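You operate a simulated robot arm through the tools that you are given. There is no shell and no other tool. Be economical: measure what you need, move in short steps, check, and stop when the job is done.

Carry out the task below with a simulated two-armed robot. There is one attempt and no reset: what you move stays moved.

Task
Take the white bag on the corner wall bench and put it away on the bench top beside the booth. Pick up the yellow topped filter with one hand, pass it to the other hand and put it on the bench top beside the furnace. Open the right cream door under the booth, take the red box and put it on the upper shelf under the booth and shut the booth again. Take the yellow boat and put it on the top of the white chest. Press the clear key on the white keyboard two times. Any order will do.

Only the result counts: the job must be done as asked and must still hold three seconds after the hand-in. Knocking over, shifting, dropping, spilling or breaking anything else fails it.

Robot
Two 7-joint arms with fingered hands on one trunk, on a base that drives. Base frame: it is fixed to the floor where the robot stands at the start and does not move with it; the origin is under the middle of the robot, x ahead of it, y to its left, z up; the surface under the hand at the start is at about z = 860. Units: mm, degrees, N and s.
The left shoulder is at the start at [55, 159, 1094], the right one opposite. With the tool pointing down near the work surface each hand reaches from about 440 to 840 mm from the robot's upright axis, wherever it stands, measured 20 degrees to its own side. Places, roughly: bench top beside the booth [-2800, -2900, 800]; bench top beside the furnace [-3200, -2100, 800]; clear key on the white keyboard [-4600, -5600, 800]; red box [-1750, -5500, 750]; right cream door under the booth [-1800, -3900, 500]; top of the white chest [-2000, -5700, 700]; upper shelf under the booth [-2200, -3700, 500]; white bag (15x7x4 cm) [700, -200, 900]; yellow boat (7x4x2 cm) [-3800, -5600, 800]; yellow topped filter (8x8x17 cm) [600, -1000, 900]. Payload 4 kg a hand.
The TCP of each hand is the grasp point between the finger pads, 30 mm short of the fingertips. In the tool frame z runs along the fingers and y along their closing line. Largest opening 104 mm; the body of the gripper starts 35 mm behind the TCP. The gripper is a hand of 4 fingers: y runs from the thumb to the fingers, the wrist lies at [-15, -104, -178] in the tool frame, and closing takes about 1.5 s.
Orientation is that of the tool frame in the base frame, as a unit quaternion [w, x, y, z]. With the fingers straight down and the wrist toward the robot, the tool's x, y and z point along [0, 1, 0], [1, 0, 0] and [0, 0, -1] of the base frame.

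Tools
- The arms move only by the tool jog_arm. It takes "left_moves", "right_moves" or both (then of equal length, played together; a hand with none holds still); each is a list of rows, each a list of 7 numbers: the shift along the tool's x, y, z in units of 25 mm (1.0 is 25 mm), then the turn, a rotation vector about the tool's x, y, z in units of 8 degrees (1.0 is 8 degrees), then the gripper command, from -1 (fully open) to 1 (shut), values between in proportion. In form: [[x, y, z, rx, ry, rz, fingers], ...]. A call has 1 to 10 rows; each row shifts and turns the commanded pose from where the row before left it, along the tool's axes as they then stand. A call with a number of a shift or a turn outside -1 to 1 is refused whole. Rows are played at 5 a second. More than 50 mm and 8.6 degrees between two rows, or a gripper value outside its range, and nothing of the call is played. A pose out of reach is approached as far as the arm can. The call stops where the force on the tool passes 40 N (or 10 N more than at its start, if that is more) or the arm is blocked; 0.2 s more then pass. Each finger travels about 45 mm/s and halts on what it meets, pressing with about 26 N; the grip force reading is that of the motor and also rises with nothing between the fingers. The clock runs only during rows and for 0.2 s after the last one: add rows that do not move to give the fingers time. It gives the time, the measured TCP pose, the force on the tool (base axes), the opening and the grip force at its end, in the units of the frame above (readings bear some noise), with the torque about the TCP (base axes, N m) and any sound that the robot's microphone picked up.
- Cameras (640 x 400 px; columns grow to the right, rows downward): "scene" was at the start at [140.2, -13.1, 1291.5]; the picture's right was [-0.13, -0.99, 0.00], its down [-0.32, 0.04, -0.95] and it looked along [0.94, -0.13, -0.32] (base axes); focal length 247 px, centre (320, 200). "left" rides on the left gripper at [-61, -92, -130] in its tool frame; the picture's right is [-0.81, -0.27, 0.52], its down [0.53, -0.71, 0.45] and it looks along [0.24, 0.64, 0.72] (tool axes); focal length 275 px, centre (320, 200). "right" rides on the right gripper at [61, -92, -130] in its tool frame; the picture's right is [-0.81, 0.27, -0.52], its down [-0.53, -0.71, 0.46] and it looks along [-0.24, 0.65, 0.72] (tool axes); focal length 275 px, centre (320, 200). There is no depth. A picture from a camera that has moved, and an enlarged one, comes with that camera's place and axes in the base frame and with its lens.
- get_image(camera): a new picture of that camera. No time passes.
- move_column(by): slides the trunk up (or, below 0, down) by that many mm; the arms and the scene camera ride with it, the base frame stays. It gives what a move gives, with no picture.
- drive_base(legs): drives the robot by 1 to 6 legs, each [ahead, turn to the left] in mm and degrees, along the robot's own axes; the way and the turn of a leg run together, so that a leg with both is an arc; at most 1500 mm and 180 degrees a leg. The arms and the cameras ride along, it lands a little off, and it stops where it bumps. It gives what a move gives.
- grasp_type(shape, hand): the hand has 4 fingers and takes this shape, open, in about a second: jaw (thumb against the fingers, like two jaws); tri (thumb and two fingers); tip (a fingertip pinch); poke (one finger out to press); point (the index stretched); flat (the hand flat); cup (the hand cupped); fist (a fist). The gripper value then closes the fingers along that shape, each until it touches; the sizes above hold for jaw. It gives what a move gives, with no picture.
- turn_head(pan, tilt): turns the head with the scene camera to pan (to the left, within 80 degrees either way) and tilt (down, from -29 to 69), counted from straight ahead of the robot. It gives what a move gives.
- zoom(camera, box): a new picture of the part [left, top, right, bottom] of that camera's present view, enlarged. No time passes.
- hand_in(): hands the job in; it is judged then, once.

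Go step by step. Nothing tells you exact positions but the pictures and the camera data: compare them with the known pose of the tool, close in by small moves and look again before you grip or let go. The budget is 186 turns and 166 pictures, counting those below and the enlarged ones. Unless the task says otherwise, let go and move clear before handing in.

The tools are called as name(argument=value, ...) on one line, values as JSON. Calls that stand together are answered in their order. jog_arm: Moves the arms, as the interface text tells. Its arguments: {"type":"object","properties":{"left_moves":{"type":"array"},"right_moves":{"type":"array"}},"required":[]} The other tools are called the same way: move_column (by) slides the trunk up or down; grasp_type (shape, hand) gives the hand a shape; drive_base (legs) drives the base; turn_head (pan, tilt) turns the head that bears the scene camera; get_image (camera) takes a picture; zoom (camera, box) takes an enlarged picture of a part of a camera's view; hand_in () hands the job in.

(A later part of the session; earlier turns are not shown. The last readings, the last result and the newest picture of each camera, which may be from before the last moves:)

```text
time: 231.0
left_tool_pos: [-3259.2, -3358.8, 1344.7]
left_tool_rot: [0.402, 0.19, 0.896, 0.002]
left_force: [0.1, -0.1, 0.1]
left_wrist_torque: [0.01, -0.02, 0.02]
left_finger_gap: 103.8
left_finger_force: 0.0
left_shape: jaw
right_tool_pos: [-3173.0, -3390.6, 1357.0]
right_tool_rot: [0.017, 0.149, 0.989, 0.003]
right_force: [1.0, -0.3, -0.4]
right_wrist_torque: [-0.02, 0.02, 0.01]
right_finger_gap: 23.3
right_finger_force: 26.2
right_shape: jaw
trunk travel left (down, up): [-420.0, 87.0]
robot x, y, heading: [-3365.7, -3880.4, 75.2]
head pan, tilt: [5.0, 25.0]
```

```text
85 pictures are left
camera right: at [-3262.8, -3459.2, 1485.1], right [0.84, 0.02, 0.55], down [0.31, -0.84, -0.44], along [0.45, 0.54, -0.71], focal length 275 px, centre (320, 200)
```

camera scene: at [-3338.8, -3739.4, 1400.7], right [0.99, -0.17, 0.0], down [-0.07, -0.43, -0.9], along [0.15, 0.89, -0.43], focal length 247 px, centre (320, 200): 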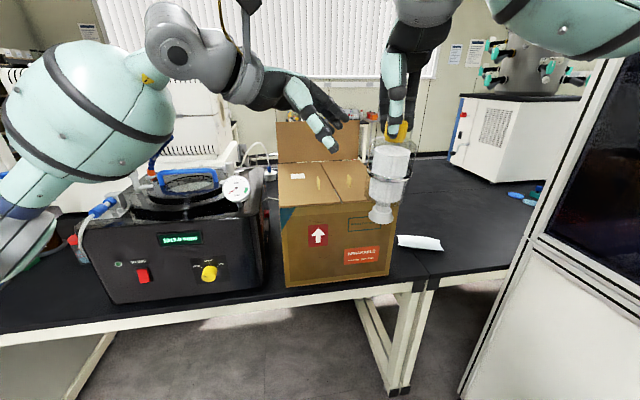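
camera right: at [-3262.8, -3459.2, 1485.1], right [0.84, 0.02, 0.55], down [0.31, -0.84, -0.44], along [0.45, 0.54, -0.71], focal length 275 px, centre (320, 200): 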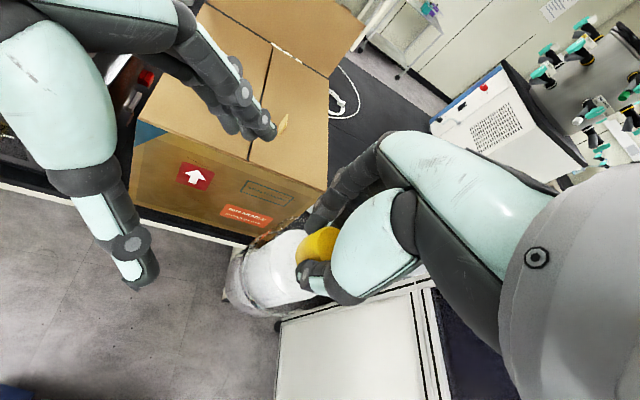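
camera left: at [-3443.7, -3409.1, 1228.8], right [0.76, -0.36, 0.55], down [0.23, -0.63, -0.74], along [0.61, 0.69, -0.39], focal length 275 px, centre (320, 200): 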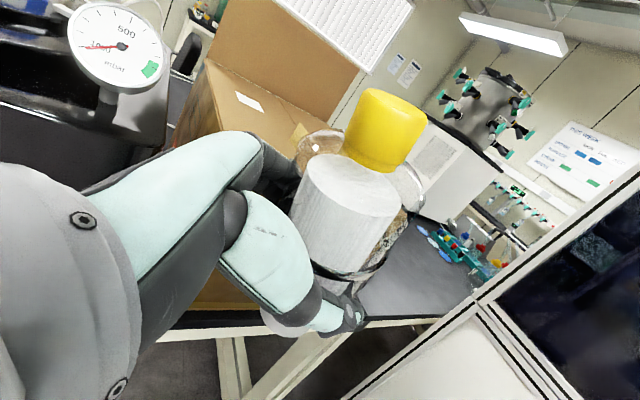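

Handover done: the right hand holds the filter by its cap. Tuck both hands in and go back around the west side to the furnace.

jog_arm(left_moves=[[0, -0.8, 0, 0, 0, 0, -1], [0, -0.8, 0, 0, 0, 0, -1], [0, -0.8, 0, 0, 0, 0, -1], [0, -0.8, 0, 0, 0, 0, -1], [0, -0.8, 0, 0, 0, 0, -1]], right_moves=[[-0.7, -0.6, 0, 0, 0, 0, 1], [-0.7, -0.6, 0, 0, 0, 0, 1], [-0.7, -0.6, 0, 0, 0, 0, 1], [-0.7, -0.6, 0, 0, 0, 0, 1], [-0.7, -0.6, 0, 0, 0, 0, 1]])

drive_base(legs=[[0, 99], [900, 0], [820, 0], [0, -84]])

turn_head(pan=10, tilt=25)

get_image(camera="scene")

```text
time: 232.2
left_tool_pos: [-3291.8, -3452.8, 1328.0]
left_tool_rot: [0.403, 0.19, 0.895, 0.002]
left_force: [0.0, -0.4, 1.2]
left_wrist_torque: [0.03, -0.03, 0.0]
left_finger_gap: 103.7
left_finger_force: 0.1
left_shape: jaw
right_tool_pos: [-3110.1, -3488.2, 1362.9]
right_tool_rot: [0.018, 0.15, 0.988, 0.004]
right_force: [0.1, 0.8, -2.0]
right_wrist_torque: [-0.03, 0.02, -0.05]
right_finger_gap: 23.3
right_finger_force: 26.5
right_shape: jaw
trunk travel left (down, up): [-420.0, 87.0]
robot x, y, heading: [-3371.1, -3873.7, 75.1]
head pan, tilt: [5.0, 25.0]
```

```text
time: 250.5
left_tool_pos: [-5113.6, -3309.6, 1326.1]
left_tool_rot: [0.398, 0.06, 0.914, 0.059]
left_force: [0.0, 0.1, 0.0]
left_wrist_torque: [0.02, 0.0, 0.01]
left_finger_gap: 103.8
left_finger_force: 0.1
left_shape: jaw
right_tool_pos: [-4931.9, -3290.7, 1361.0]
right_tool_rot: [0.017, 0.006, 1.0, 0.005]
right_force: [0.4, 0.5, -2.4]
right_wrist_torque: [0.02, 0.01, -0.02]
right_finger_gap: 22.7
right_finger_force: 26.3
right_shape: jaw
trunk travel left (down, up): [-420.0, 87.0]
robot x, y, heading: [-5074.1, -3740.9, 91.7]
head pan, tilt: [5.0, 25.0]
```

```text
time: 251.2
left_tool_pos: [-5114.7, -3324.3, 1331.9]
left_tool_rot: [0.398, 0.061, 0.913, 0.064]
left_force: [0.0, -0.3, -0.6]
left_wrist_torque: [-0.03, 0.01, 0.02]
left_finger_gap: 104.0
left_finger_force: 0.1
left_shape: jaw
right_tool_pos: [-4931.7, -3306.7, 1364.5]
right_tool_rot: [0.018, 0.007, 1.0, 0.012]
right_force: [0.2, -0.8, -1.7]
right_wrist_torque: [-0.04, 0.0, 0.0]
right_finger_gap: 23.0
right_finger_force: 26.4
right_shape: jaw
trunk travel left (down, up): [-420.0, 87.0]
robot x, y, heading: [-5072.6, -3739.8, 91.8]
head pan, tilt: [10.0, 25.0]
```

```text
84 pictures are left
camera scene: at [-5096.0, -3599.2, 1400.5], right [0.98, 0.2, 0.0], down [0.09, -0.43, -0.9], along [-0.18, 0.88, -0.44], focal length 247 px, centre (320, 200)
```

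scene: 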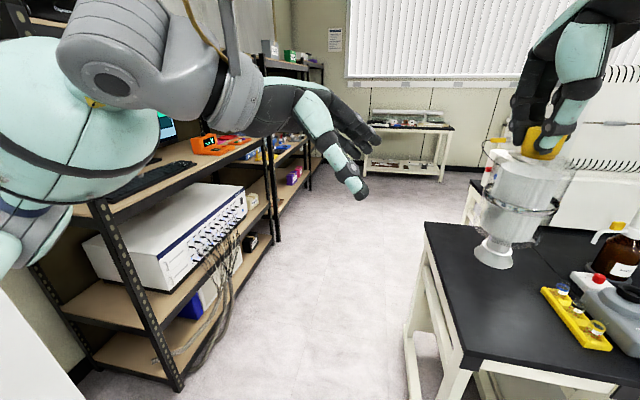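

drive_base(legs=[[0, 9], [600, 0], [0, -10.5], [1000, 0], [650, 0]])

get_image(camera="scene")

```text
time: 264.7
left_tool_pos: [-5223.2, -1076.9, 1332.9]
left_tool_rot: [0.397, 0.077, 0.912, 0.06]
left_force: [0.6, -0.3, 0.6]
left_wrist_torque: [0.01, 0.03, 0.0]
left_finger_gap: 104.0
left_finger_force: 0.0
left_shape: jaw
right_tool_pos: [-5038.6, -1065.5, 1366.9]
right_tool_rot: [0.018, 0.023, 0.999, 0.012]
right_force: [-0.7, 0.6, -2.0]
right_wrist_torque: [-0.03, 0.0, 0.02]
right_finger_gap: 22.7
right_finger_force: 26.2
right_shape: jaw
trunk travel left (down, up): [-420.0, 87.0]
robot x, y, heading: [-5195.2, -1492.4, 89.9]
head pan, tilt: [10.0, 25.0]
```

```text
83 pictures are left
camera scene: at [-5214.1, -1353.5, 1400.8], right [0.99, 0.17, 0.0], down [0.07, -0.43, -0.9], along [-0.15, 0.89, -0.43], focal length 247 px, centre (320, 200)
```

scene: 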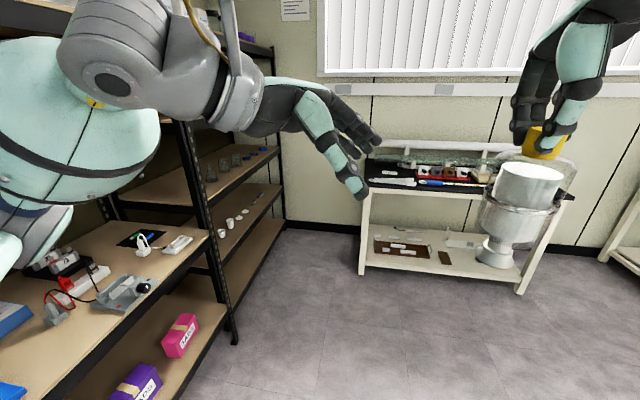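

drive_base(legs=[[0, -43.2], [1440, 0], [0, -46.7], [900, 0], [870, 0], [0, -110]])

turn_head(pan=-10, tilt=22)

get_image(camera="scene")

```text
time: 291.5
left_tool_pos: [-2570.6, -859.5, 1337.0]
left_tool_rot: [-0.008, 0.883, -0.242, -0.403]
left_force: [0.4, 0.8, -0.8]
left_wrist_torque: [0.03, -0.01, 0.01]
left_finger_gap: 104.1
left_finger_force: 0.0
left_shape: jaw
right_tool_pos: [-2747.8, -804.3, 1371.6]
right_tool_rot: [0.014, 0.979, -0.201, -0.02]
right_force: [0.2, -0.4, -2.1]
right_wrist_torque: [0.01, 0.01, 0.0]
right_finger_gap: 23.0
right_finger_force: 26.7
right_shape: jaw
trunk travel left (down, up): [-420.0, 87.0]
robot x, y, heading: [-2440.9, -484.8, -111.0]
head pan, tilt: [10.0, 25.0]
```

```text
time: 292.4
left_tool_pos: [-2565.8, -842.7, 1340.5]
left_tool_rot: [-0.001, 0.882, -0.244, -0.404]
left_force: [0.1, -0.8, -0.5]
left_wrist_torque: [-0.02, 0.01, 0.01]
left_finger_gap: 104.2
left_finger_force: 0.1
left_shape: jaw
right_tool_pos: [-2743.5, -787.9, 1376.3]
right_tool_rot: [0.022, 0.979, -0.203, -0.021]
right_force: [0.2, 0.0, -2.7]
right_wrist_torque: [0.02, -0.03, 0.01]
right_finger_gap: 22.8
right_finger_force: 26.0
right_shape: jaw
trunk travel left (down, up): [-420.0, 87.0]
robot x, y, heading: [-2437.6, -483.5, -111.1]
head pan, tilt: [-10.0, 22.0]
```

```text
82 pictures are left
camera scene: at [-2505.5, -608.7, 1405.6], right [-0.86, 0.51, 0.0], down [0.2, 0.33, -0.92], along [-0.47, -0.79, -0.39], focal length 247 px, centre (320, 200)
```

scene: 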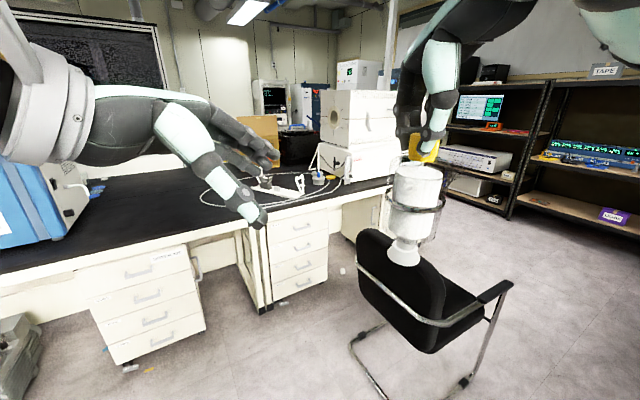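

drive_base(legs=[[890, 0]])

turn_head(pan=-18, tilt=35)

get_image(camera="scene")

get_image(camera="right")

```text
time: 297.3
left_tool_pos: [-2884.2, -1681.4, 1341.9]
left_tool_rot: [-0.001, 0.882, -0.244, -0.402]
left_force: [-0.6, -0.5, 0.1]
left_wrist_torque: [0.0, -0.03, 0.01]
left_finger_gap: 104.0
left_finger_force: 0.1
left_shape: jaw
right_tool_pos: [-3061.4, -1626.1, 1375.8]
right_tool_rot: [0.021, 0.979, -0.202, -0.022]
right_force: [-1.1, 0.3, -2.6]
right_wrist_torque: [0.01, -0.02, 0.0]
right_finger_gap: 22.9
right_finger_force: 25.9
right_shape: jaw
trunk travel left (down, up): [-420.0, 87.0]
robot x, y, heading: [-2756.8, -1319.0, -111.0]
head pan, tilt: [-10.0, 22.0]
```

```text
time: 298.1
left_tool_pos: [-2878.7, -1668.7, 1345.4]
left_tool_rot: [0.005, 0.881, -0.246, -0.404]
left_force: [-0.4, 0.2, -0.7]
left_wrist_torque: [0.01, -0.02, 0.0]
left_finger_gap: 103.7
left_finger_force: 0.1
left_shape: jaw
right_tool_pos: [-3056.1, -1612.8, 1381.2]
right_tool_rot: [0.027, 0.979, -0.202, -0.023]
right_force: [-1.1, -0.2, -2.2]
right_wrist_torque: [-0.01, -0.06, -0.01]
right_finger_gap: 23.0
right_finger_force: 26.1
right_shape: jaw
trunk travel left (down, up): [-420.0, 87.0]
robot x, y, heading: [-2758.4, -1320.9, -110.8]
head pan, tilt: [-18.0, 35.0]
```

```text
81 pictures are left
camera scene: at [-2831.7, -1436.9, 1385.0], right [-0.78, 0.63, 0.0], down [0.36, 0.46, -0.81], along [-0.51, -0.63, -0.58], focal length 247 px, centre (320, 200)
```

scene: 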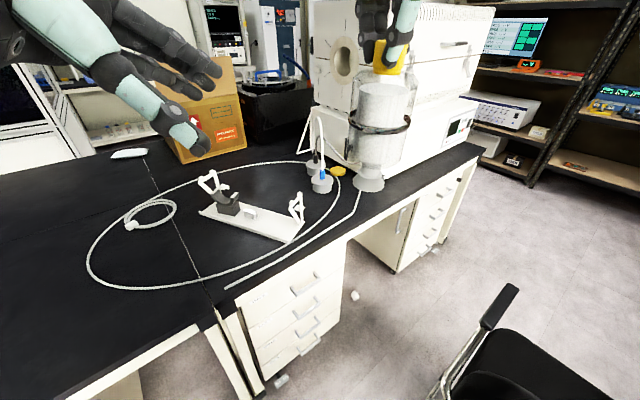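

```text
80 pictures are left
camera right: at [-2956.2, -1546.5, 1502.7], right [-0.82, 0.09, 0.56], down [-0.23, 0.85, -0.48], along [-0.52, -0.53, -0.67], focal length 275 px, centre (320, 200)
```

right: 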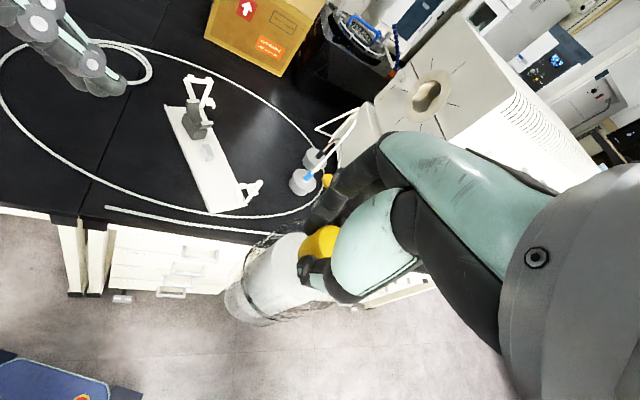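

The filter is upright. A free strip lies between the straight white tube and the bench edge, next to the furnace; let me zoom to measure it.

zoom(camera="scene", box=[260, 160, 420, 260])

```text
4.00 times, centred on (340, 210) of scene
camera zoom: at [-2831.7, -1436.9, 1385.0], right [-0.78, 0.63, 0.0], down [0.36, 0.46, -0.81], along [-0.51, -0.63, -0.58], focal length 988 px, centre (240, 160)
```

zoom: 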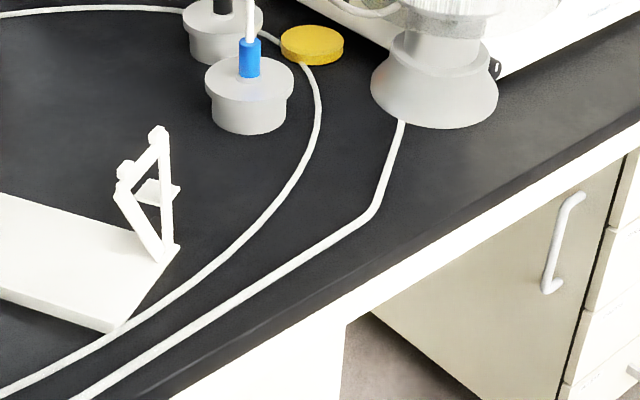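

The strip is too narrow, but inside the loop between stand and furnace around (-3240,-2130) is a wide free patch. Move up to the bench and turn slightly so it is within reach.

drive_base(legs=[[140, 0], [0, 10]])

turn_head(pan=-22, tilt=38)

get_image(camera="scene")

```text
time: 300.2
left_tool_pos: [-2862.3, -1798.0, 1350.0]
left_tool_rot: [0.046, 0.899, -0.169, -0.402]
left_force: [0.5, 1.4, 0.6]
left_wrist_torque: [-0.04, -0.03, 0.04]
left_finger_gap: 104.2
left_finger_force: 0.1
left_shape: jaw
right_tool_pos: [-3047.4, -1774.1, 1385.4]
right_tool_rot: [0.035, 0.993, -0.114, -0.021]
right_force: [0.1, 1.1, -1.6]
right_wrist_torque: [0.04, -0.04, 0.05]
right_finger_gap: 23.0
right_finger_force: 26.1
right_shape: jaw
trunk travel left (down, up): [-420.0, 87.0]
robot x, y, heading: [-2809.4, -1447.4, -100.6]
head pan, tilt: [-18.0, 35.0]
```

```text
time: 300.9
left_tool_pos: [-2859.8, -1790.0, 1351.8]
left_tool_rot: [0.05, 0.899, -0.171, -0.401]
left_force: [0.6, 1.7, 1.7]
left_wrist_torque: [0.0, 0.02, 0.03]
left_finger_gap: 104.2
left_finger_force: 0.1
left_shape: jaw
right_tool_pos: [-3045.8, -1766.3, 1386.8]
right_tool_rot: [0.039, 0.992, -0.115, -0.023]
right_force: [-0.3, 0.7, -1.3]
right_wrist_torque: [0.02, 0.0, -0.01]
right_finger_gap: 23.0
right_finger_force: 25.7
right_shape: jaw
trunk travel left (down, up): [-420.0, 87.0]
robot x, y, heading: [-2806.2, -1448.0, -100.7]
head pan, tilt: [-22.0, 38.0]
```

```text
78 pictures are left
camera scene: at [-2863.0, -1566.0, 1381.1], right [-0.84, 0.54, 0.0], down [0.33, 0.52, -0.78], along [-0.43, -0.66, -0.62], focal length 247 px, centre (320, 200)
```

scene: 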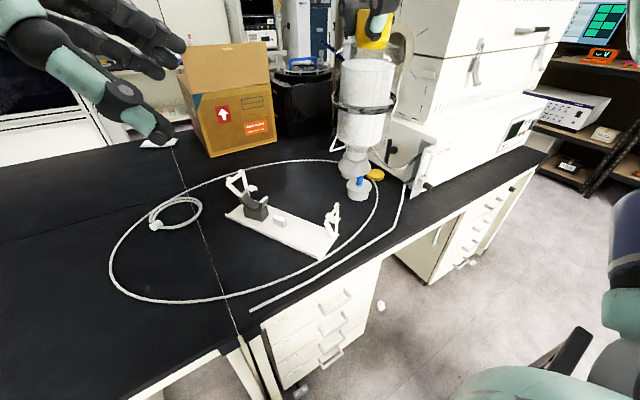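

Target patch (-3240,-2135) is free. Extend the right hand there at height, levelling slightly.

jog_arm(right_moves=[[-0.26, 1, 0, 0.15, 0, 0, 1], [-0.26, 1, 0, 0.15, 0, 0, 1], [-0.26, 1, 0, 0.15, 0, 0, 1], [-0.26, 1, 0, 0.1, 0, 0, 1], [-0.26, 1, 0, 0, 0, 0, 1], [-0.26, 1, 0, 0, 0, 0, 1], [-0.26, 1, 0, 0, 0, 0, 1], [-0.26, 1, 0, 0, 0, 0, 1], [-0.26, 1, 0, 0, 0, 0, 1], [-0.26, 1, 0, 0, 0, 0, 1]])

jog_arm(right_moves=[[-0.26, 1, 0.3, 0, 0, 0, 1], [-0.26, 1, 0.3, 0, 0, 0, 1], [-0.26, 1, 0.5, 0, 0, 0, 1], [-0.26, 1, 0.5, 0, 0, 0, 1], [-0.26, 1, 0.5, 0, 0, 0, 1], [-0.26, 1, 0.5, 0, 0, 0, 1], [0, 0, 1, 0, 0, 0, 1], [0, 0, 1, 0, 0, 0, 1]])

get_image(camera="scene")

get_image(camera="right")

```text
time: 303.1
left_tool_pos: [-2861.4, -1797.4, 1348.8]
left_tool_rot: [0.047, 0.898, -0.169, -0.403]
left_force: [0.0, -0.1, 0.7]
left_wrist_torque: [0.01, 0.01, -0.03]
left_finger_gap: 104.0
left_finger_force: 0.1
left_shape: jaw
right_tool_pos: [-3167.2, -2002.4, 1391.5]
right_tool_rot: [-0.003, 0.993, -0.116, -0.018]
right_force: [0.0, -0.4, -1.9]
right_wrist_torque: [0.03, 0.0, 0.0]
right_finger_gap: 22.9
right_finger_force: 25.9
right_shape: jaw
trunk travel left (down, up): [-420.0, 87.0]
robot x, y, heading: [-2804.9, -1447.3, -100.5]
head pan, tilt: [-22.0, 38.0]
```

```text
time: 304.9
left_tool_pos: [-2863.0, -1797.2, 1348.7]
left_tool_rot: [0.047, 0.899, -0.169, -0.401]
left_force: [1.0, -0.6, 0.2]
left_wrist_torque: [-0.02, 0.02, -0.02]
left_finger_gap: 103.9
left_finger_force: 0.0
left_shape: jaw
right_tool_pos: [-3232.7, -2119.2, 1279.3]
right_tool_rot: [-0.004, 0.993, -0.116, -0.017]
right_force: [-0.3, 0.0, -2.3]
right_wrist_torque: [0.0, -0.04, 0.0]
right_finger_gap: 23.3
right_finger_force: 25.9
right_shape: jaw
right hand out of reach, approached as far as the arm can: row 5, 6
trunk travel left (down, up): [-420.0, 87.0]
robot x, y, heading: [-2804.3, -1450.3, -100.8]
head pan, tilt: [-22.0, 38.0]
```

```text
77 pictures are left
camera scene: at [-2864.6, -1573.0, 1380.3], right [-0.84, 0.54, 0.01], down [0.34, 0.53, -0.78], along [-0.43, -0.65, -0.63], focal length 247 px, centre (320, 200)
```

scene: 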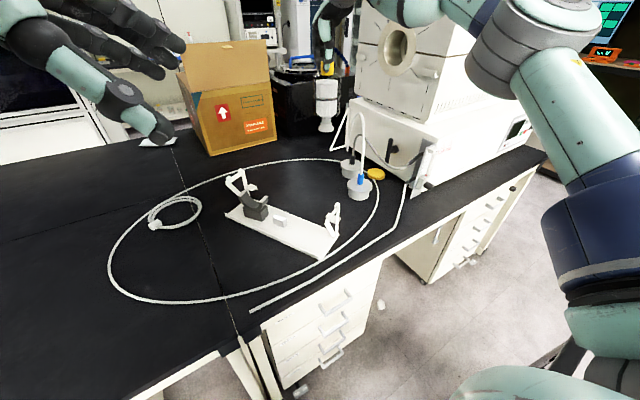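

```text
76 pictures are left
camera right: at [-3146.9, -2045.2, 1407.4], right [-0.83, -0.09, 0.55], down [-0.37, 0.82, -0.43], along [-0.41, -0.56, -0.72], focal length 275 px, centre (320, 200)
```

right: 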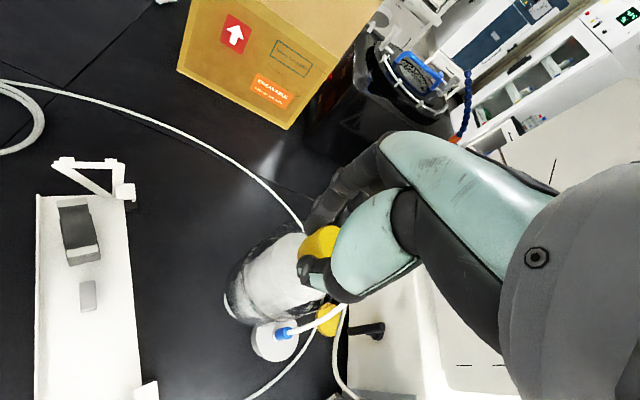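

jog_arm(right_moves=[[0, 0, 1, 0, 0, 0, 1], [0, 0, 1, 0, 0, 0, 1], [0, 0, 1, 0, 0, 0, 1], [0, 0, 1, 0, 0, 0, 1], [0, 0, 1, 0, 0, 0, 1], [0, 0, 1, 0, 0, 0, 1], [0, 0, 1, 0, 0, 0, 1], [0, 0, 1, 0, 0, 0, 1], [0, 0, 1, 0, 0, 0, 1], [0, 0, 0.6, 0, 0, 0, 1]])

get_image(camera="scene")

get_image(camera="right")

```text
time: 307.1
left_tool_pos: [-2861.3, -1797.1, 1349.2]
left_tool_rot: [0.047, 0.899, -0.169, -0.401]
left_force: [-0.1, 0.3, -0.8]
left_wrist_torque: [-0.02, 0.0, 0.01]
left_finger_gap: 103.9
left_finger_force: 0.1
left_shape: jaw
right_tool_pos: [-3239.6, -2117.0, 1037.3]
right_tool_rot: [-0.003, 0.993, -0.116, -0.017]
right_force: [-0.4, -0.2, -2.3]
right_wrist_torque: [0.03, -0.01, 0.01]
right_finger_gap: 23.2
right_finger_force: 26.0
right_shape: jaw
trunk travel left (down, up): [-420.0, 87.0]
robot x, y, heading: [-2808.3, -1449.1, -100.8]
head pan, tilt: [-22.0, 38.0]
```

```text
75 pictures are left
camera scene: at [-2864.5, -1571.8, 1380.4], right [-0.84, 0.54, 0.0], down [0.34, 0.53, -0.78], along [-0.43, -0.65, -0.63], focal length 247 px, centre (320, 200)
```

scene: 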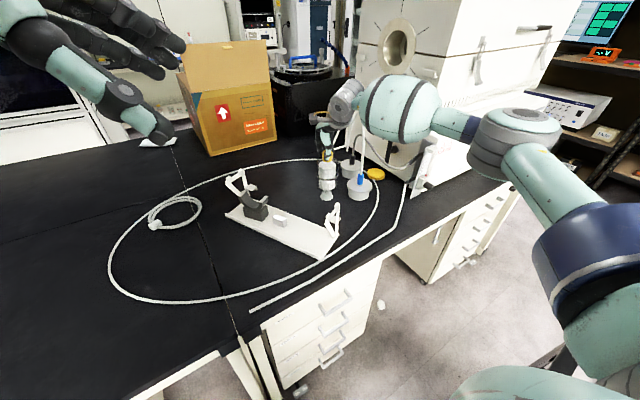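

```text
74 pictures are left
camera right: at [-3153.4, -2042.7, 1166.2], right [-0.83, -0.09, 0.54], down [-0.37, 0.82, -0.44], along [-0.41, -0.56, -0.72], focal length 275 px, centre (320, 200)
```

right: 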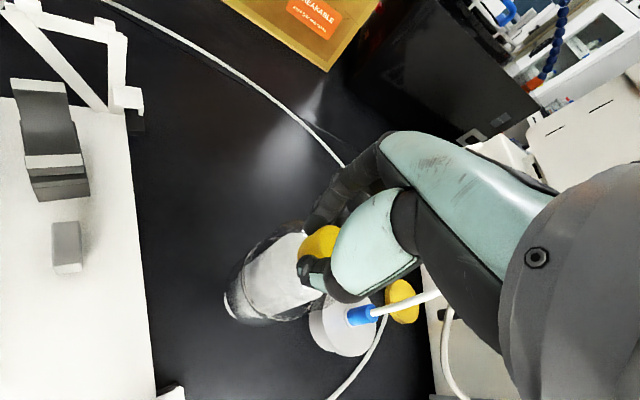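

zoom(camera="scene", box=[270, 70, 430, 230])

```text
2.50 times, centred on (350, 150) of scene
camera zoom: at [-2864.5, -1571.8, 1380.4], right [-0.84, 0.54, 0.0], down [0.34, 0.53, -0.78], along [-0.43, -0.65, -0.63], focal length 618 px, centre (245, 325)
```

zoom: 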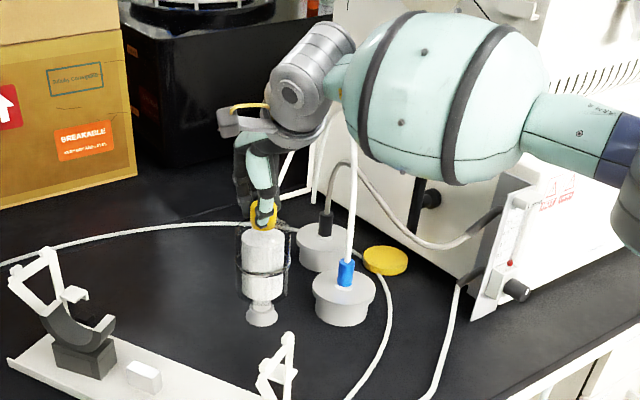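

Clear all around. Lower to just above the bench, then in small steps.

jog_arm(right_moves=[[0, 0, 0.8, 0, 0, 0, 1], [0, 0, 0.8, 0, 0, 0, 1], [0, 0, 0.4, 0, 0, 0, 1], [0, 0, 0.2, 0, 0, 0, 1], [0, 0, 0, 0, 0, 0, 1]])

zoom(camera="scene", box=[270, 110, 390, 230])

```text
time: 308.3
left_tool_pos: [-2861.8, -1796.6, 1348.2]
left_tool_rot: [0.047, 0.899, -0.171, -0.401]
left_force: [-0.1, -0.7, 0.3]
left_wrist_torque: [0.03, 0.01, 0.01]
left_finger_gap: 104.0
left_finger_force: 0.1
left_shape: jaw
right_tool_pos: [-3242.7, -2115.2, 984.2]
right_tool_rot: [-0.003, 0.993, -0.116, -0.018]
right_force: [0.9, -0.7, -0.9]
right_wrist_torque: [-0.01, -0.03, 0.0]
right_finger_gap: 23.1
right_finger_force: 26.0
right_shape: jaw
trunk travel left (down, up): [-420.0, 87.0]
robot x, y, heading: [-2807.7, -1449.7, -100.9]
head pan, tilt: [-22.0, 38.0]
```

```text
3.33 times, centred on (330, 170) of scene
camera zoom: at [-2864.2, -1571.9, 1380.5], right [-0.84, 0.54, 0.01], down [0.34, 0.53, -0.78], along [-0.43, -0.65, -0.63], focal length 824 px, centre (287, 300)
```

zoom: 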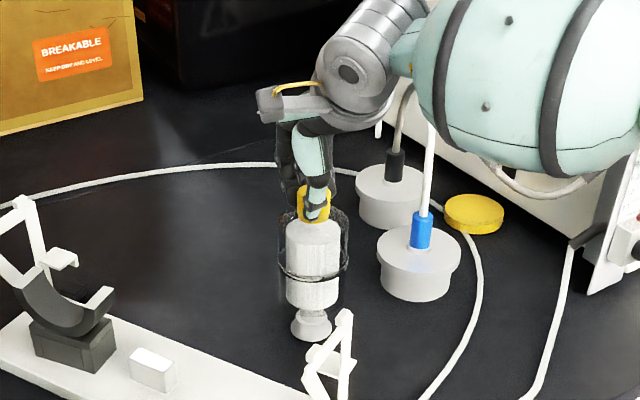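

jog_arm(right_moves=[[0, 0, 0.15, 0, 0, 0, 1], [0, 0, 0.15, 0, 0, 0, 1], [0, 0, 0.1, 0, 0, 0, 1], [0, 0, 0, 0, 0, 0, 1]])

```text
time: 309.3
left_tool_pos: [-2860.3, -1794.4, 1350.4]
left_tool_rot: [0.048, 0.899, -0.17, -0.401]
left_force: [-0.3, 0.4, 0.1]
left_wrist_torque: [0.02, -0.02, -0.01]
left_finger_gap: 104.1
left_finger_force: 0.1
left_shape: jaw
right_tool_pos: [-3242.0, -2115.7, 977.6]
right_tool_rot: [0.001, 0.993, -0.116, -0.017]
right_force: [0.8, 1.6, 13.7]
right_wrist_torque: [-0.06, 0.07, 0.0]
right_finger_gap: 23.5
right_finger_force: 25.9
right_shape: jaw
trunk travel left (down, up): [-420.0, 87.0]
robot x, y, heading: [-2806.9, -1448.2, -100.9]
head pan, tilt: [-22.0, 38.0]
```

Contact with the bench. Ease up slightly, then open slowly and check.

jog_arm(right_moves=[[0, 0, -0.1, 0, 0, 0, 1], [0, 0, 0, 0, 0, 0, 0.6], [0, 0, 0, 0, 0, 0, 0.4], [0, 0, 0, 0, 0, 0, 0.3], [0, 0, 0, 0, 0, 0, 0.2]])

zoom(camera="scene", box=[270, 110, 390, 230])

zoom(camera="right", box=[200, 180, 440, 380])

```text
time: 310.5
left_tool_pos: [-2860.4, -1795.0, 1350.1]
left_tool_rot: [0.048, 0.898, -0.17, -0.402]
left_force: [-0.1, 0.0, 0.5]
left_wrist_torque: [0.02, 0.0, 0.01]
left_finger_gap: 104.1
left_finger_force: 0.1
left_shape: jaw
right_tool_pos: [-3242.3, -2115.5, 976.7]
right_tool_rot: [-0.002, 0.993, -0.116, -0.017]
right_force: [-0.3, 0.4, 0.7]
right_wrist_torque: [0.01, 0.0, -0.02]
right_finger_gap: 41.1
right_finger_force: 0.0
right_shape: jaw
trunk travel left (down, up): [-420.0, 87.0]
robot x, y, heading: [-2808.4, -1448.1, -101.1]
head pan, tilt: [-22.0, 38.0]
```

```text
3.33 times, centred on (330, 170) of scene
camera zoom: at [-2863.6, -1570.7, 1380.6], right [-0.84, 0.54, 0.01], down [0.34, 0.53, -0.78], along [-0.43, -0.65, -0.62], focal length 824 px, centre (287, 300)
```

zoom: 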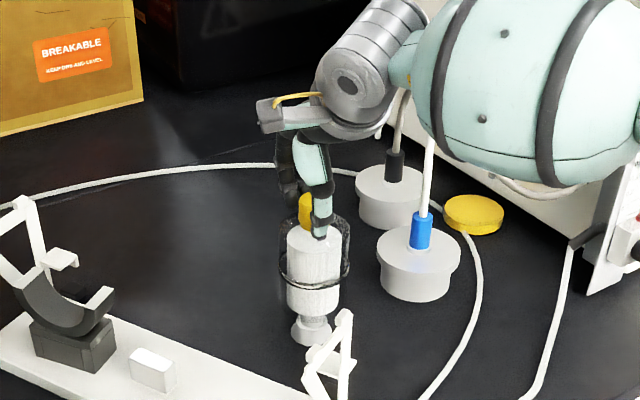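

```text
2.00 times, centred on (320, 280) of right
camera zoom: at [-3156.2, -2040.8, 1104.1], right [-0.83, -0.09, 0.55], down [-0.37, 0.82, -0.44], along [-0.41, -0.57, -0.72], focal length 551 px, centre (320, 40)
```

zoom: 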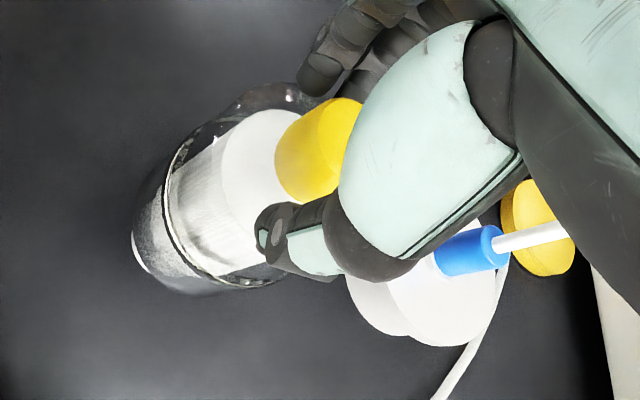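

It stands free. Open fully and lift straight up.

jog_arm(right_moves=[[0, 0, 0, 0, 0, 0, -0.3], [0, 0, 0, 0, 0, 0, -1], [0, 0, 0, 0, 0, 0, -1], [0, 0, -0.5, 0, 0, 0, -1], [0, 0, -1, 0, 0, 0, -1], [0, 0, -1, 0, 0, 0, -1], [0, 0, -1, 0, 0, 0, -1], [0, 0, -1, 0, 0, 0, -1], [0, 0, -1, 0, 0, 0, -1], [0, 0, -1, 0, 0, 0, -1]])

get_image(camera="scene")

```text
time: 312.7
left_tool_pos: [-2861.0, -1796.4, 1349.9]
left_tool_rot: [0.047, 0.899, -0.17, -0.402]
left_force: [-0.7, 0.2, -0.2]
left_wrist_torque: [0.03, 0.02, 0.02]
left_finger_gap: 103.8
left_finger_force: 0.0
left_shape: jaw
right_tool_pos: [-3235.3, -2115.1, 1140.8]
right_tool_rot: [-0.001, 0.993, -0.115, -0.018]
right_force: [0.5, 1.1, -0.2]
right_wrist_torque: [-0.03, 0.0, -0.04]
right_finger_gap: 103.3
right_finger_force: 0.0
right_shape: jaw
trunk travel left (down, up): [-420.0, 87.0]
robot x, y, heading: [-2807.2, -1452.5, -100.8]
head pan, tilt: [-22.0, 38.0]
```

```text
69 pictures are left
camera scene: at [-2863.6, -1571.2, 1380.6], right [-0.84, 0.54, 0.01], down [0.34, 0.53, -0.78], along [-0.43, -0.65, -0.63], focal length 247 px, centre (320, 200)
```

scene: 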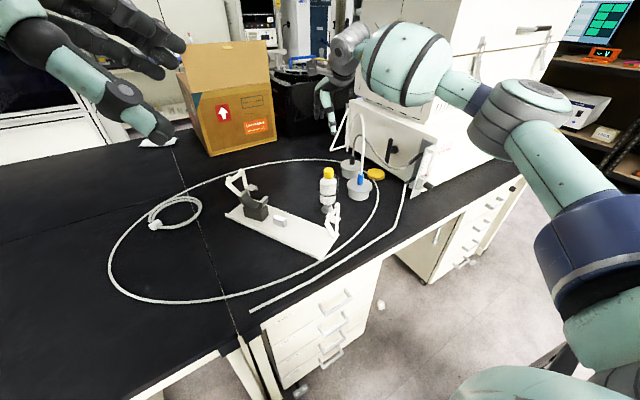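

The filter stands on the bench beside the furnace. Now tuck both arms into a compact posture and retreat toward the south area by the known west route.

jog_arm(left_moves=[[0, -0.1, 0, 0.1, 0.595, 0, -1], [0, -0.1, 0, 0.1, 0.595, 0, -1], [0, -0.1, 0, 0.1, 0.595, 0, -1], [0, -0.1, 0, 0.1, 0.595, 0, -1], [0, -0.1, 0, 0.1, 0.595, 0, -1], [0, -0.1, 0, 0.1, 0.595, 0, -1], [0, -0.1, 0, 0.1, 0.595, 0, -1], [0, -0.1, 0, 0.1, 0.595, 0, -1], [0, -0.1, 0, 0.1, 0.595, 0, -1], [0, -0.1, 0, 0.1, 0.595, 0, -1]], right_moves=[[0, 0, -1, 0, 0, 0, -1], [0, 0, -1, 0, 0, 0, -1], [0, 0, -1, 0, 0, 0, -1], [0, 0, -1, 0, 0, 0, -1], [0.3, -1, -1, 0, 0, 0, -1], [0.3, -1, -1, 0, 0, 0, -1], [0.3, -1, 0, 0, 0, 0, -1], [0.3, -1, 0, 0, 0, 0, -1], [0.3, -1, 0, 0, 0, 0, -1], [0.3, -1, 0, 0, 0, 0, -1]])

jog_arm(right_moves=[[0.4, -1, 0, 0, 0, 0, -1], [0.4, -1, 0, 0, 0, 0, -1], [0.4, -1, 0, 0, 0, 0, -1], [0.4, -1, 0, 0, 0, 0, -1], [0.4, -1, 0, 0, 0, 0, -1], [0.4, -1, 0, 0, 0, 0, -1]])

drive_base(legs=[[-1000, 0], [0, -79], [800, 0], [780, 0], [0, 46], [1430, 0]])

```text
time: 314.9
left_tool_pos: [-2854.3, -1771.6, 1345.1]
left_tool_rot: [0.051, 0.985, -0.163, 0.009]
left_force: [0.7, 0.2, -0.7]
left_wrist_torque: [-0.03, 0.02, 0.02]
left_finger_gap: 104.0
left_finger_force: 0.1
left_shape: jaw
right_tool_pos: [-3154.2, -1981.6, 1287.2]
right_tool_rot: [-0.002, 0.993, -0.116, -0.018]
right_force: [-0.7, 0.5, 0.1]
right_wrist_torque: [0.01, -0.03, 0.0]
right_finger_gap: 103.7
right_finger_force: 0.1
right_shape: jaw
trunk travel left (down, up): [-420.0, 87.0]
robot x, y, heading: [-2807.8, -1450.5, -100.8]
head pan, tilt: [-22.0, 38.0]
```

```text
time: 316.3
left_tool_pos: [-2853.1, -1771.8, 1345.2]
left_tool_rot: [0.052, 0.985, -0.162, 0.007]
left_force: [-0.1, -0.5, -0.4]
left_wrist_torque: [-0.04, 0.02, 0.0]
left_finger_gap: 104.1
left_finger_force: 0.0
left_shape: jaw
right_tool_pos: [-3059.3, -1849.0, 1286.0]
right_tool_rot: [-0.003, 0.993, -0.116, -0.018]
right_force: [0.8, -0.3, -0.3]
right_wrist_torque: [0.01, 0.0, -0.02]
right_finger_gap: 103.8
right_finger_force: 0.0
right_shape: jaw
trunk travel left (down, up): [-420.0, 87.0]
robot x, y, heading: [-2810.2, -1451.9, -100.8]
head pan, tilt: [-22.0, 38.0]
```

```text
time: 343.4
left_tool_pos: [-5339.0, -1829.5, 1345.6]
left_tool_rot: [0.051, 0.909, -0.414, -0.006]
left_force: [-0.1, 0.6, 0.1]
left_wrist_torque: [-0.02, 0.02, -0.02]
left_finger_gap: 104.3
left_finger_force: 0.0
left_shape: jaw
right_tool_pos: [-5557.8, -1792.4, 1286.3]
right_tool_rot: [-0.007, 0.929, -0.369, -0.017]
right_force: [-0.4, 0.2, 0.1]
right_wrist_torque: [0.0, -0.01, 0.02]
right_finger_gap: 103.6
right_finger_force: 0.0
right_shape: jaw
trunk travel left (down, up): [-420.0, 87.0]
robot x, y, heading: [-5136.8, -1572.1, -131.2]
head pan, tilt: [-22.0, 38.0]
```

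drive_base(legs=[[0, 41.2], [1200, 0], [1000, 0], [0, 29], [850, 0], [0, -29]])

turn_head(pan=0, tilt=25)

get_image(camera="scene")

```text
time: 364.6
left_tool_pos: [-4717.5, -4811.6, 1350.1]
left_tool_rot: [0.056, 0.996, -0.071, 0.013]
left_force: [0.3, 0.8, -0.2]
left_wrist_torque: [0.02, 0.0, -0.01]
left_finger_gap: 104.3
left_finger_force: 0.0
left_shape: jaw
right_tool_pos: [-4908.0, -4925.4, 1291.1]
right_tool_rot: [0.006, 1.0, -0.023, -0.019]
right_force: [-0.4, 0.5, -0.7]
right_wrist_torque: [-0.02, 0.0, 0.01]
right_finger_gap: 103.9
right_finger_force: 0.0
right_shape: jaw
trunk travel left (down, up): [-420.0, 87.0]
robot x, y, heading: [-4729.7, -4501.8, -90.3]
head pan, tilt: [-22.0, 38.0]
```

```text
time: 365.5
left_tool_pos: [-4717.1, -4793.7, 1352.9]
left_tool_rot: [0.064, 0.995, -0.071, 0.013]
left_force: [0.1, 0.0, -0.6]
left_wrist_torque: [-0.01, 0.0, 0.0]
left_finger_gap: 104.3
left_finger_force: 0.0
left_shape: jaw
right_tool_pos: [-4906.2, -4909.1, 1295.5]
right_tool_rot: [0.014, 0.999, -0.024, -0.019]
right_force: [-0.2, 0.0, -0.3]
right_wrist_torque: [-0.01, 0.02, 0.0]
right_finger_gap: 104.1
right_finger_force: 0.1
right_shape: jaw
trunk travel left (down, up): [-420.0, 87.0]
robot x, y, heading: [-4729.3, -4499.6, -90.2]
head pan, tilt: [0.0, 25.0]
```

```text
68 pictures are left
camera scene: at [-4731.5, -4641.5, 1400.8], right [-1.0, 0.01, 0.0], down [0.0, 0.43, -0.9], along [-0.01, -0.9, -0.43], focal length 247 px, centre (320, 200)
```

scene: 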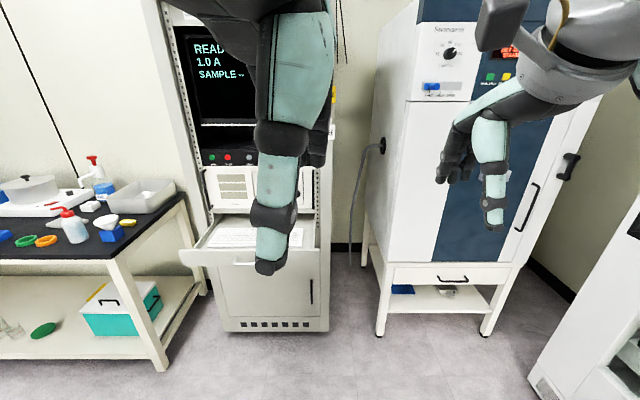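

zoom(camera="scene", box=[180, 200, 340, 270])

zoom(camera="scene", box=[0, 150, 200, 270])

```text
4.00 times, centred on (260, 235) of scene
camera zoom: at [-4731.5, -4641.5, 1400.8], right [-1.0, 0.01, 0.0], down [0.0, 0.43, -0.9], along [-0.01, -0.9, -0.43], focal length 988 px, centre (560, 60)
```

zoom: 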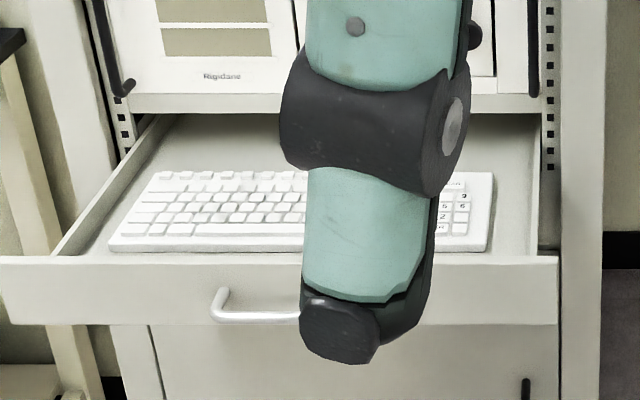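

```text
3.20 times, centred on (100, 210) of scene
camera zoom: at [-4731.5, -4641.5, 1400.8], right [-1.0, 0.01, 0.0], down [0.0, 0.43, -0.9], along [-0.01, -0.9, -0.43], focal length 791 px, centre (1024, 168)
```

zoom: 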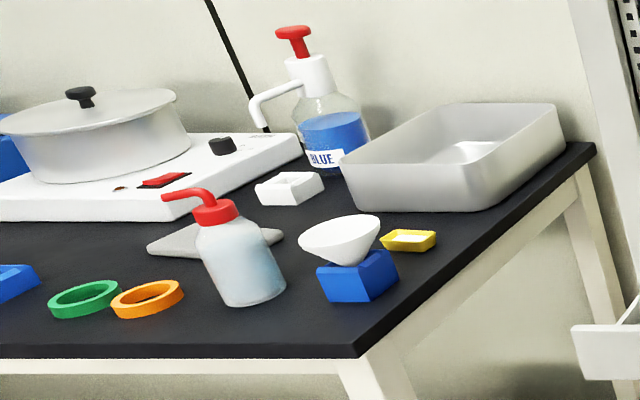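

Keyboard numeric pad is at about (-4620,-5625,770); the yellow boat at about (-3846,-5644,805). First the key: drive closer and shape the left hand to poke.

drive_base(legs=[[480, 0]])

grasp_type(shape="poke", hand="left")

move_column(by=-120)

turn_head(pan=5, tilt=42)

get_image(camera="scene")

get_image(camera="left")

```text
time: 368.5
left_tool_pos: [-4721.5, -5271.0, 1352.2]
left_tool_rot: [0.063, 0.995, -0.074, 0.013]
left_force: [0.5, -0.7, 0.4]
left_wrist_torque: [-0.02, 0.01, 0.0]
left_finger_gap: 104.0
left_finger_force: 0.0
left_shape: jaw
right_tool_pos: [-4911.6, -5386.9, 1295.7]
right_tool_rot: [0.012, 0.999, -0.026, -0.018]
right_force: [-0.3, -0.1, 0.5]
right_wrist_torque: [0.0, -0.02, 0.03]
right_finger_gap: 104.0
right_finger_force: 0.0
right_shape: jaw
trunk travel left (down, up): [-420.0, 87.0]
robot x, y, heading: [-4737.5, -4979.0, -90.7]
head pan, tilt: [0.0, 25.0]
```

```text
time: 369.4
left_tool_pos: [-4720.4, -5255.0, 1357.0]
left_tool_rot: [0.069, 0.995, -0.072, 0.015]
left_force: [0.4, 0.0, 0.0]
left_wrist_torque: [0.01, 0.03, -0.02]
left_finger_gap: 0.1
left_finger_force: 0.0
left_shape: poke
right_tool_pos: [-4913.3, -5371.5, 1301.3]
right_tool_rot: [0.019, 0.999, -0.026, -0.018]
right_force: [0.7, -0.3, 0.2]
right_wrist_torque: [-0.01, -0.01, 0.03]
right_finger_gap: 104.0
right_finger_force: 0.1
right_shape: jaw
trunk travel left (down, up): [-420.0, 87.0]
robot x, y, heading: [-4734.3, -4978.9, -90.3]
head pan, tilt: [0.0, 25.0]
```

```text
time: 370.9
left_tool_pos: [-4721.6, -5255.5, 1236.3]
left_tool_rot: [0.069, 0.995, -0.073, 0.015]
left_force: [-0.3, 1.0, 0.1]
left_wrist_torque: [0.02, 0.01, 0.03]
left_finger_gap: 0.0
left_finger_force: 0.0
left_shape: poke
right_tool_pos: [-4912.5, -5372.5, 1180.1]
right_tool_rot: [0.019, 0.999, -0.027, -0.018]
right_force: [0.1, -0.4, 0.6]
right_wrist_torque: [0.0, 0.0, 0.0]
right_finger_gap: 103.9
right_finger_force: 0.0
right_shape: jaw
trunk travel left (down, up): [-300.0, 207.0]
robot x, y, heading: [-4731.4, -4980.7, -90.7]
head pan, tilt: [0.0, 25.0]
```

```text
time: 371.7
left_tool_pos: [-4722.0, -5256.6, 1234.2]
left_tool_rot: [0.068, 0.995, -0.073, 0.015]
left_force: [0.0, 0.0, -0.1]
left_wrist_torque: [0.0, -0.03, -0.03]
left_finger_gap: 0.2
left_finger_force: 0.0
left_shape: poke
right_tool_pos: [-4912.2, -5372.6, 1181.2]
right_tool_rot: [0.018, 0.999, -0.026, -0.019]
right_force: [-0.7, 1.0, -0.3]
right_wrist_torque: [-0.03, -0.01, -0.02]
right_finger_gap: 104.2
right_finger_force: 0.1
right_shape: jaw
trunk travel left (down, up): [-300.0, 207.0]
robot x, y, heading: [-4732.5, -4980.6, -90.5]
head pan, tilt: [5.0, 42.0]
```

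```text
65 pictures are left
camera scene: at [-4728.0, -5110.4, 1254.3], right [-1.0, -0.08, 0.0], down [-0.05, 0.68, -0.73], along [0.06, -0.73, -0.68], focal length 247 px, centre (320, 200)
```

scene: 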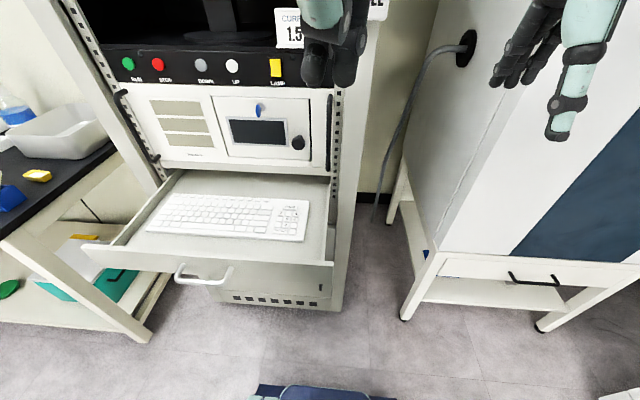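

```text
64 pictures are left
camera left: at [-4771.2, -5140.0, 1349.8], right [-0.75, 0.31, -0.58], down [0.64, 0.56, -0.53], along [0.16, -0.77, -0.62], focal length 275 px, centre (320, 200)
```

left: 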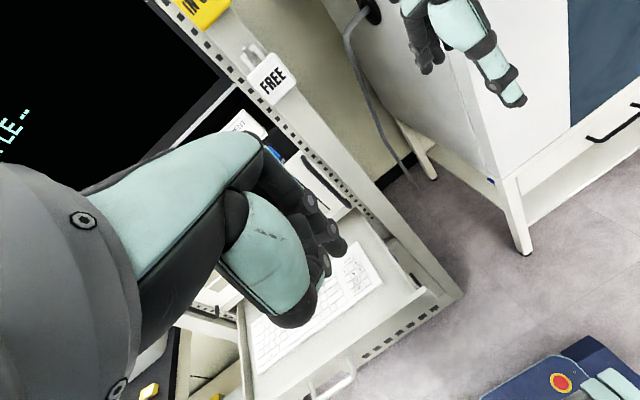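

zoom(camera="scene", box=[240, 185, 320, 245])

zoom(camera="left", box=[220, 170, 400, 340])

```text
6.67 times, centred on (280, 215) of scene
camera zoom: at [-4728.0, -5110.4, 1254.3], right [-1.0, -0.08, 0.0], down [-0.05, 0.68, -0.73], along [0.06, -0.73, -0.68], focal length 1647 px, centre (587, 100)
```

zoom: 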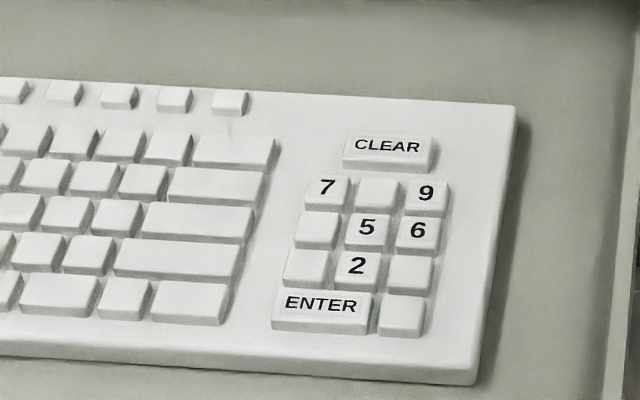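

```text
2.35 times, centred on (310, 255) of left
camera zoom: at [-4771.2, -5140.0, 1349.8], right [-0.75, 0.31, -0.58], down [0.64, 0.56, -0.53], along [0.16, -0.77, -0.62], focal length 648 px, centre (344, 71)
```

zoom: 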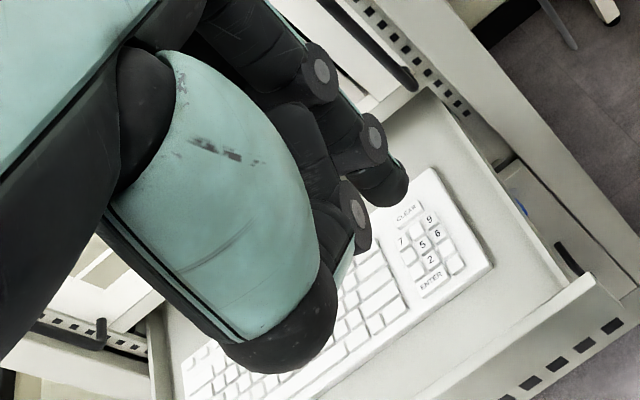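

CLEAR key is triangulated at (-4609,-5575,789). Move the left fingertip to above it, tilting the hand back for clearance.

jog_arm(left_moves=[[0.31, 0.37, 0.9, -0.3, 0, 0, 1], [0.31, 0.37, 0.9, -0.3, 0, 0, 1], [0.31, 0.37, 0.9, -0.3, 0, 0, 1], [0.31, 0.37, 0.9, -0.3, 0, 0, 1], [0.31, 0.37, 0.9, 0, 0, 0, 1], [0.31, 0.37, 0.9, 0, 0, 0, 1], [0.31, 0.37, 0.9, 0, 0, 0, 1], [0.31, 0.37, 0.9, 0, 0, 0, 1]])

get_image(camera="scene")

```text
time: 373.5
left_tool_pos: [-4668.7, -5380.7, 1082.0]
left_tool_rot: [0.153, 0.985, -0.075, 0.008]
left_force: [0.0, -0.1, -0.8]
left_wrist_torque: [-0.01, 0.0, 0.01]
left_finger_gap: 0.2
left_finger_force: 0.1
left_shape: poke
right_tool_pos: [-4913.5, -5372.6, 1179.7]
right_tool_rot: [0.018, 0.999, -0.027, -0.02]
right_force: [0.7, 0.3, 0.3]
right_wrist_torque: [0.0, -0.02, 0.03]
right_finger_gap: 103.9
right_finger_force: 0.1
right_shape: jaw
trunk travel left (down, up): [-300.0, 207.0]
robot x, y, heading: [-4731.2, -4975.8, -90.6]
head pan, tilt: [5.0, 42.0]
```

```text
61 pictures are left
camera scene: at [-4727.4, -5111.1, 1254.2], right [-1.0, -0.08, 0.0], down [-0.05, 0.68, -0.73], along [0.06, -0.73, -0.68], focal length 247 px, centre (320, 200)
```

scene: 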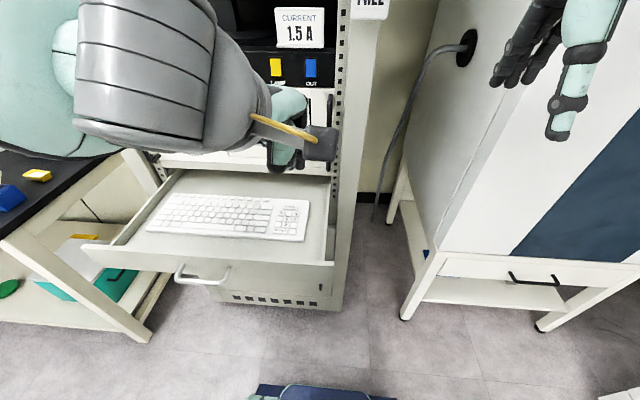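

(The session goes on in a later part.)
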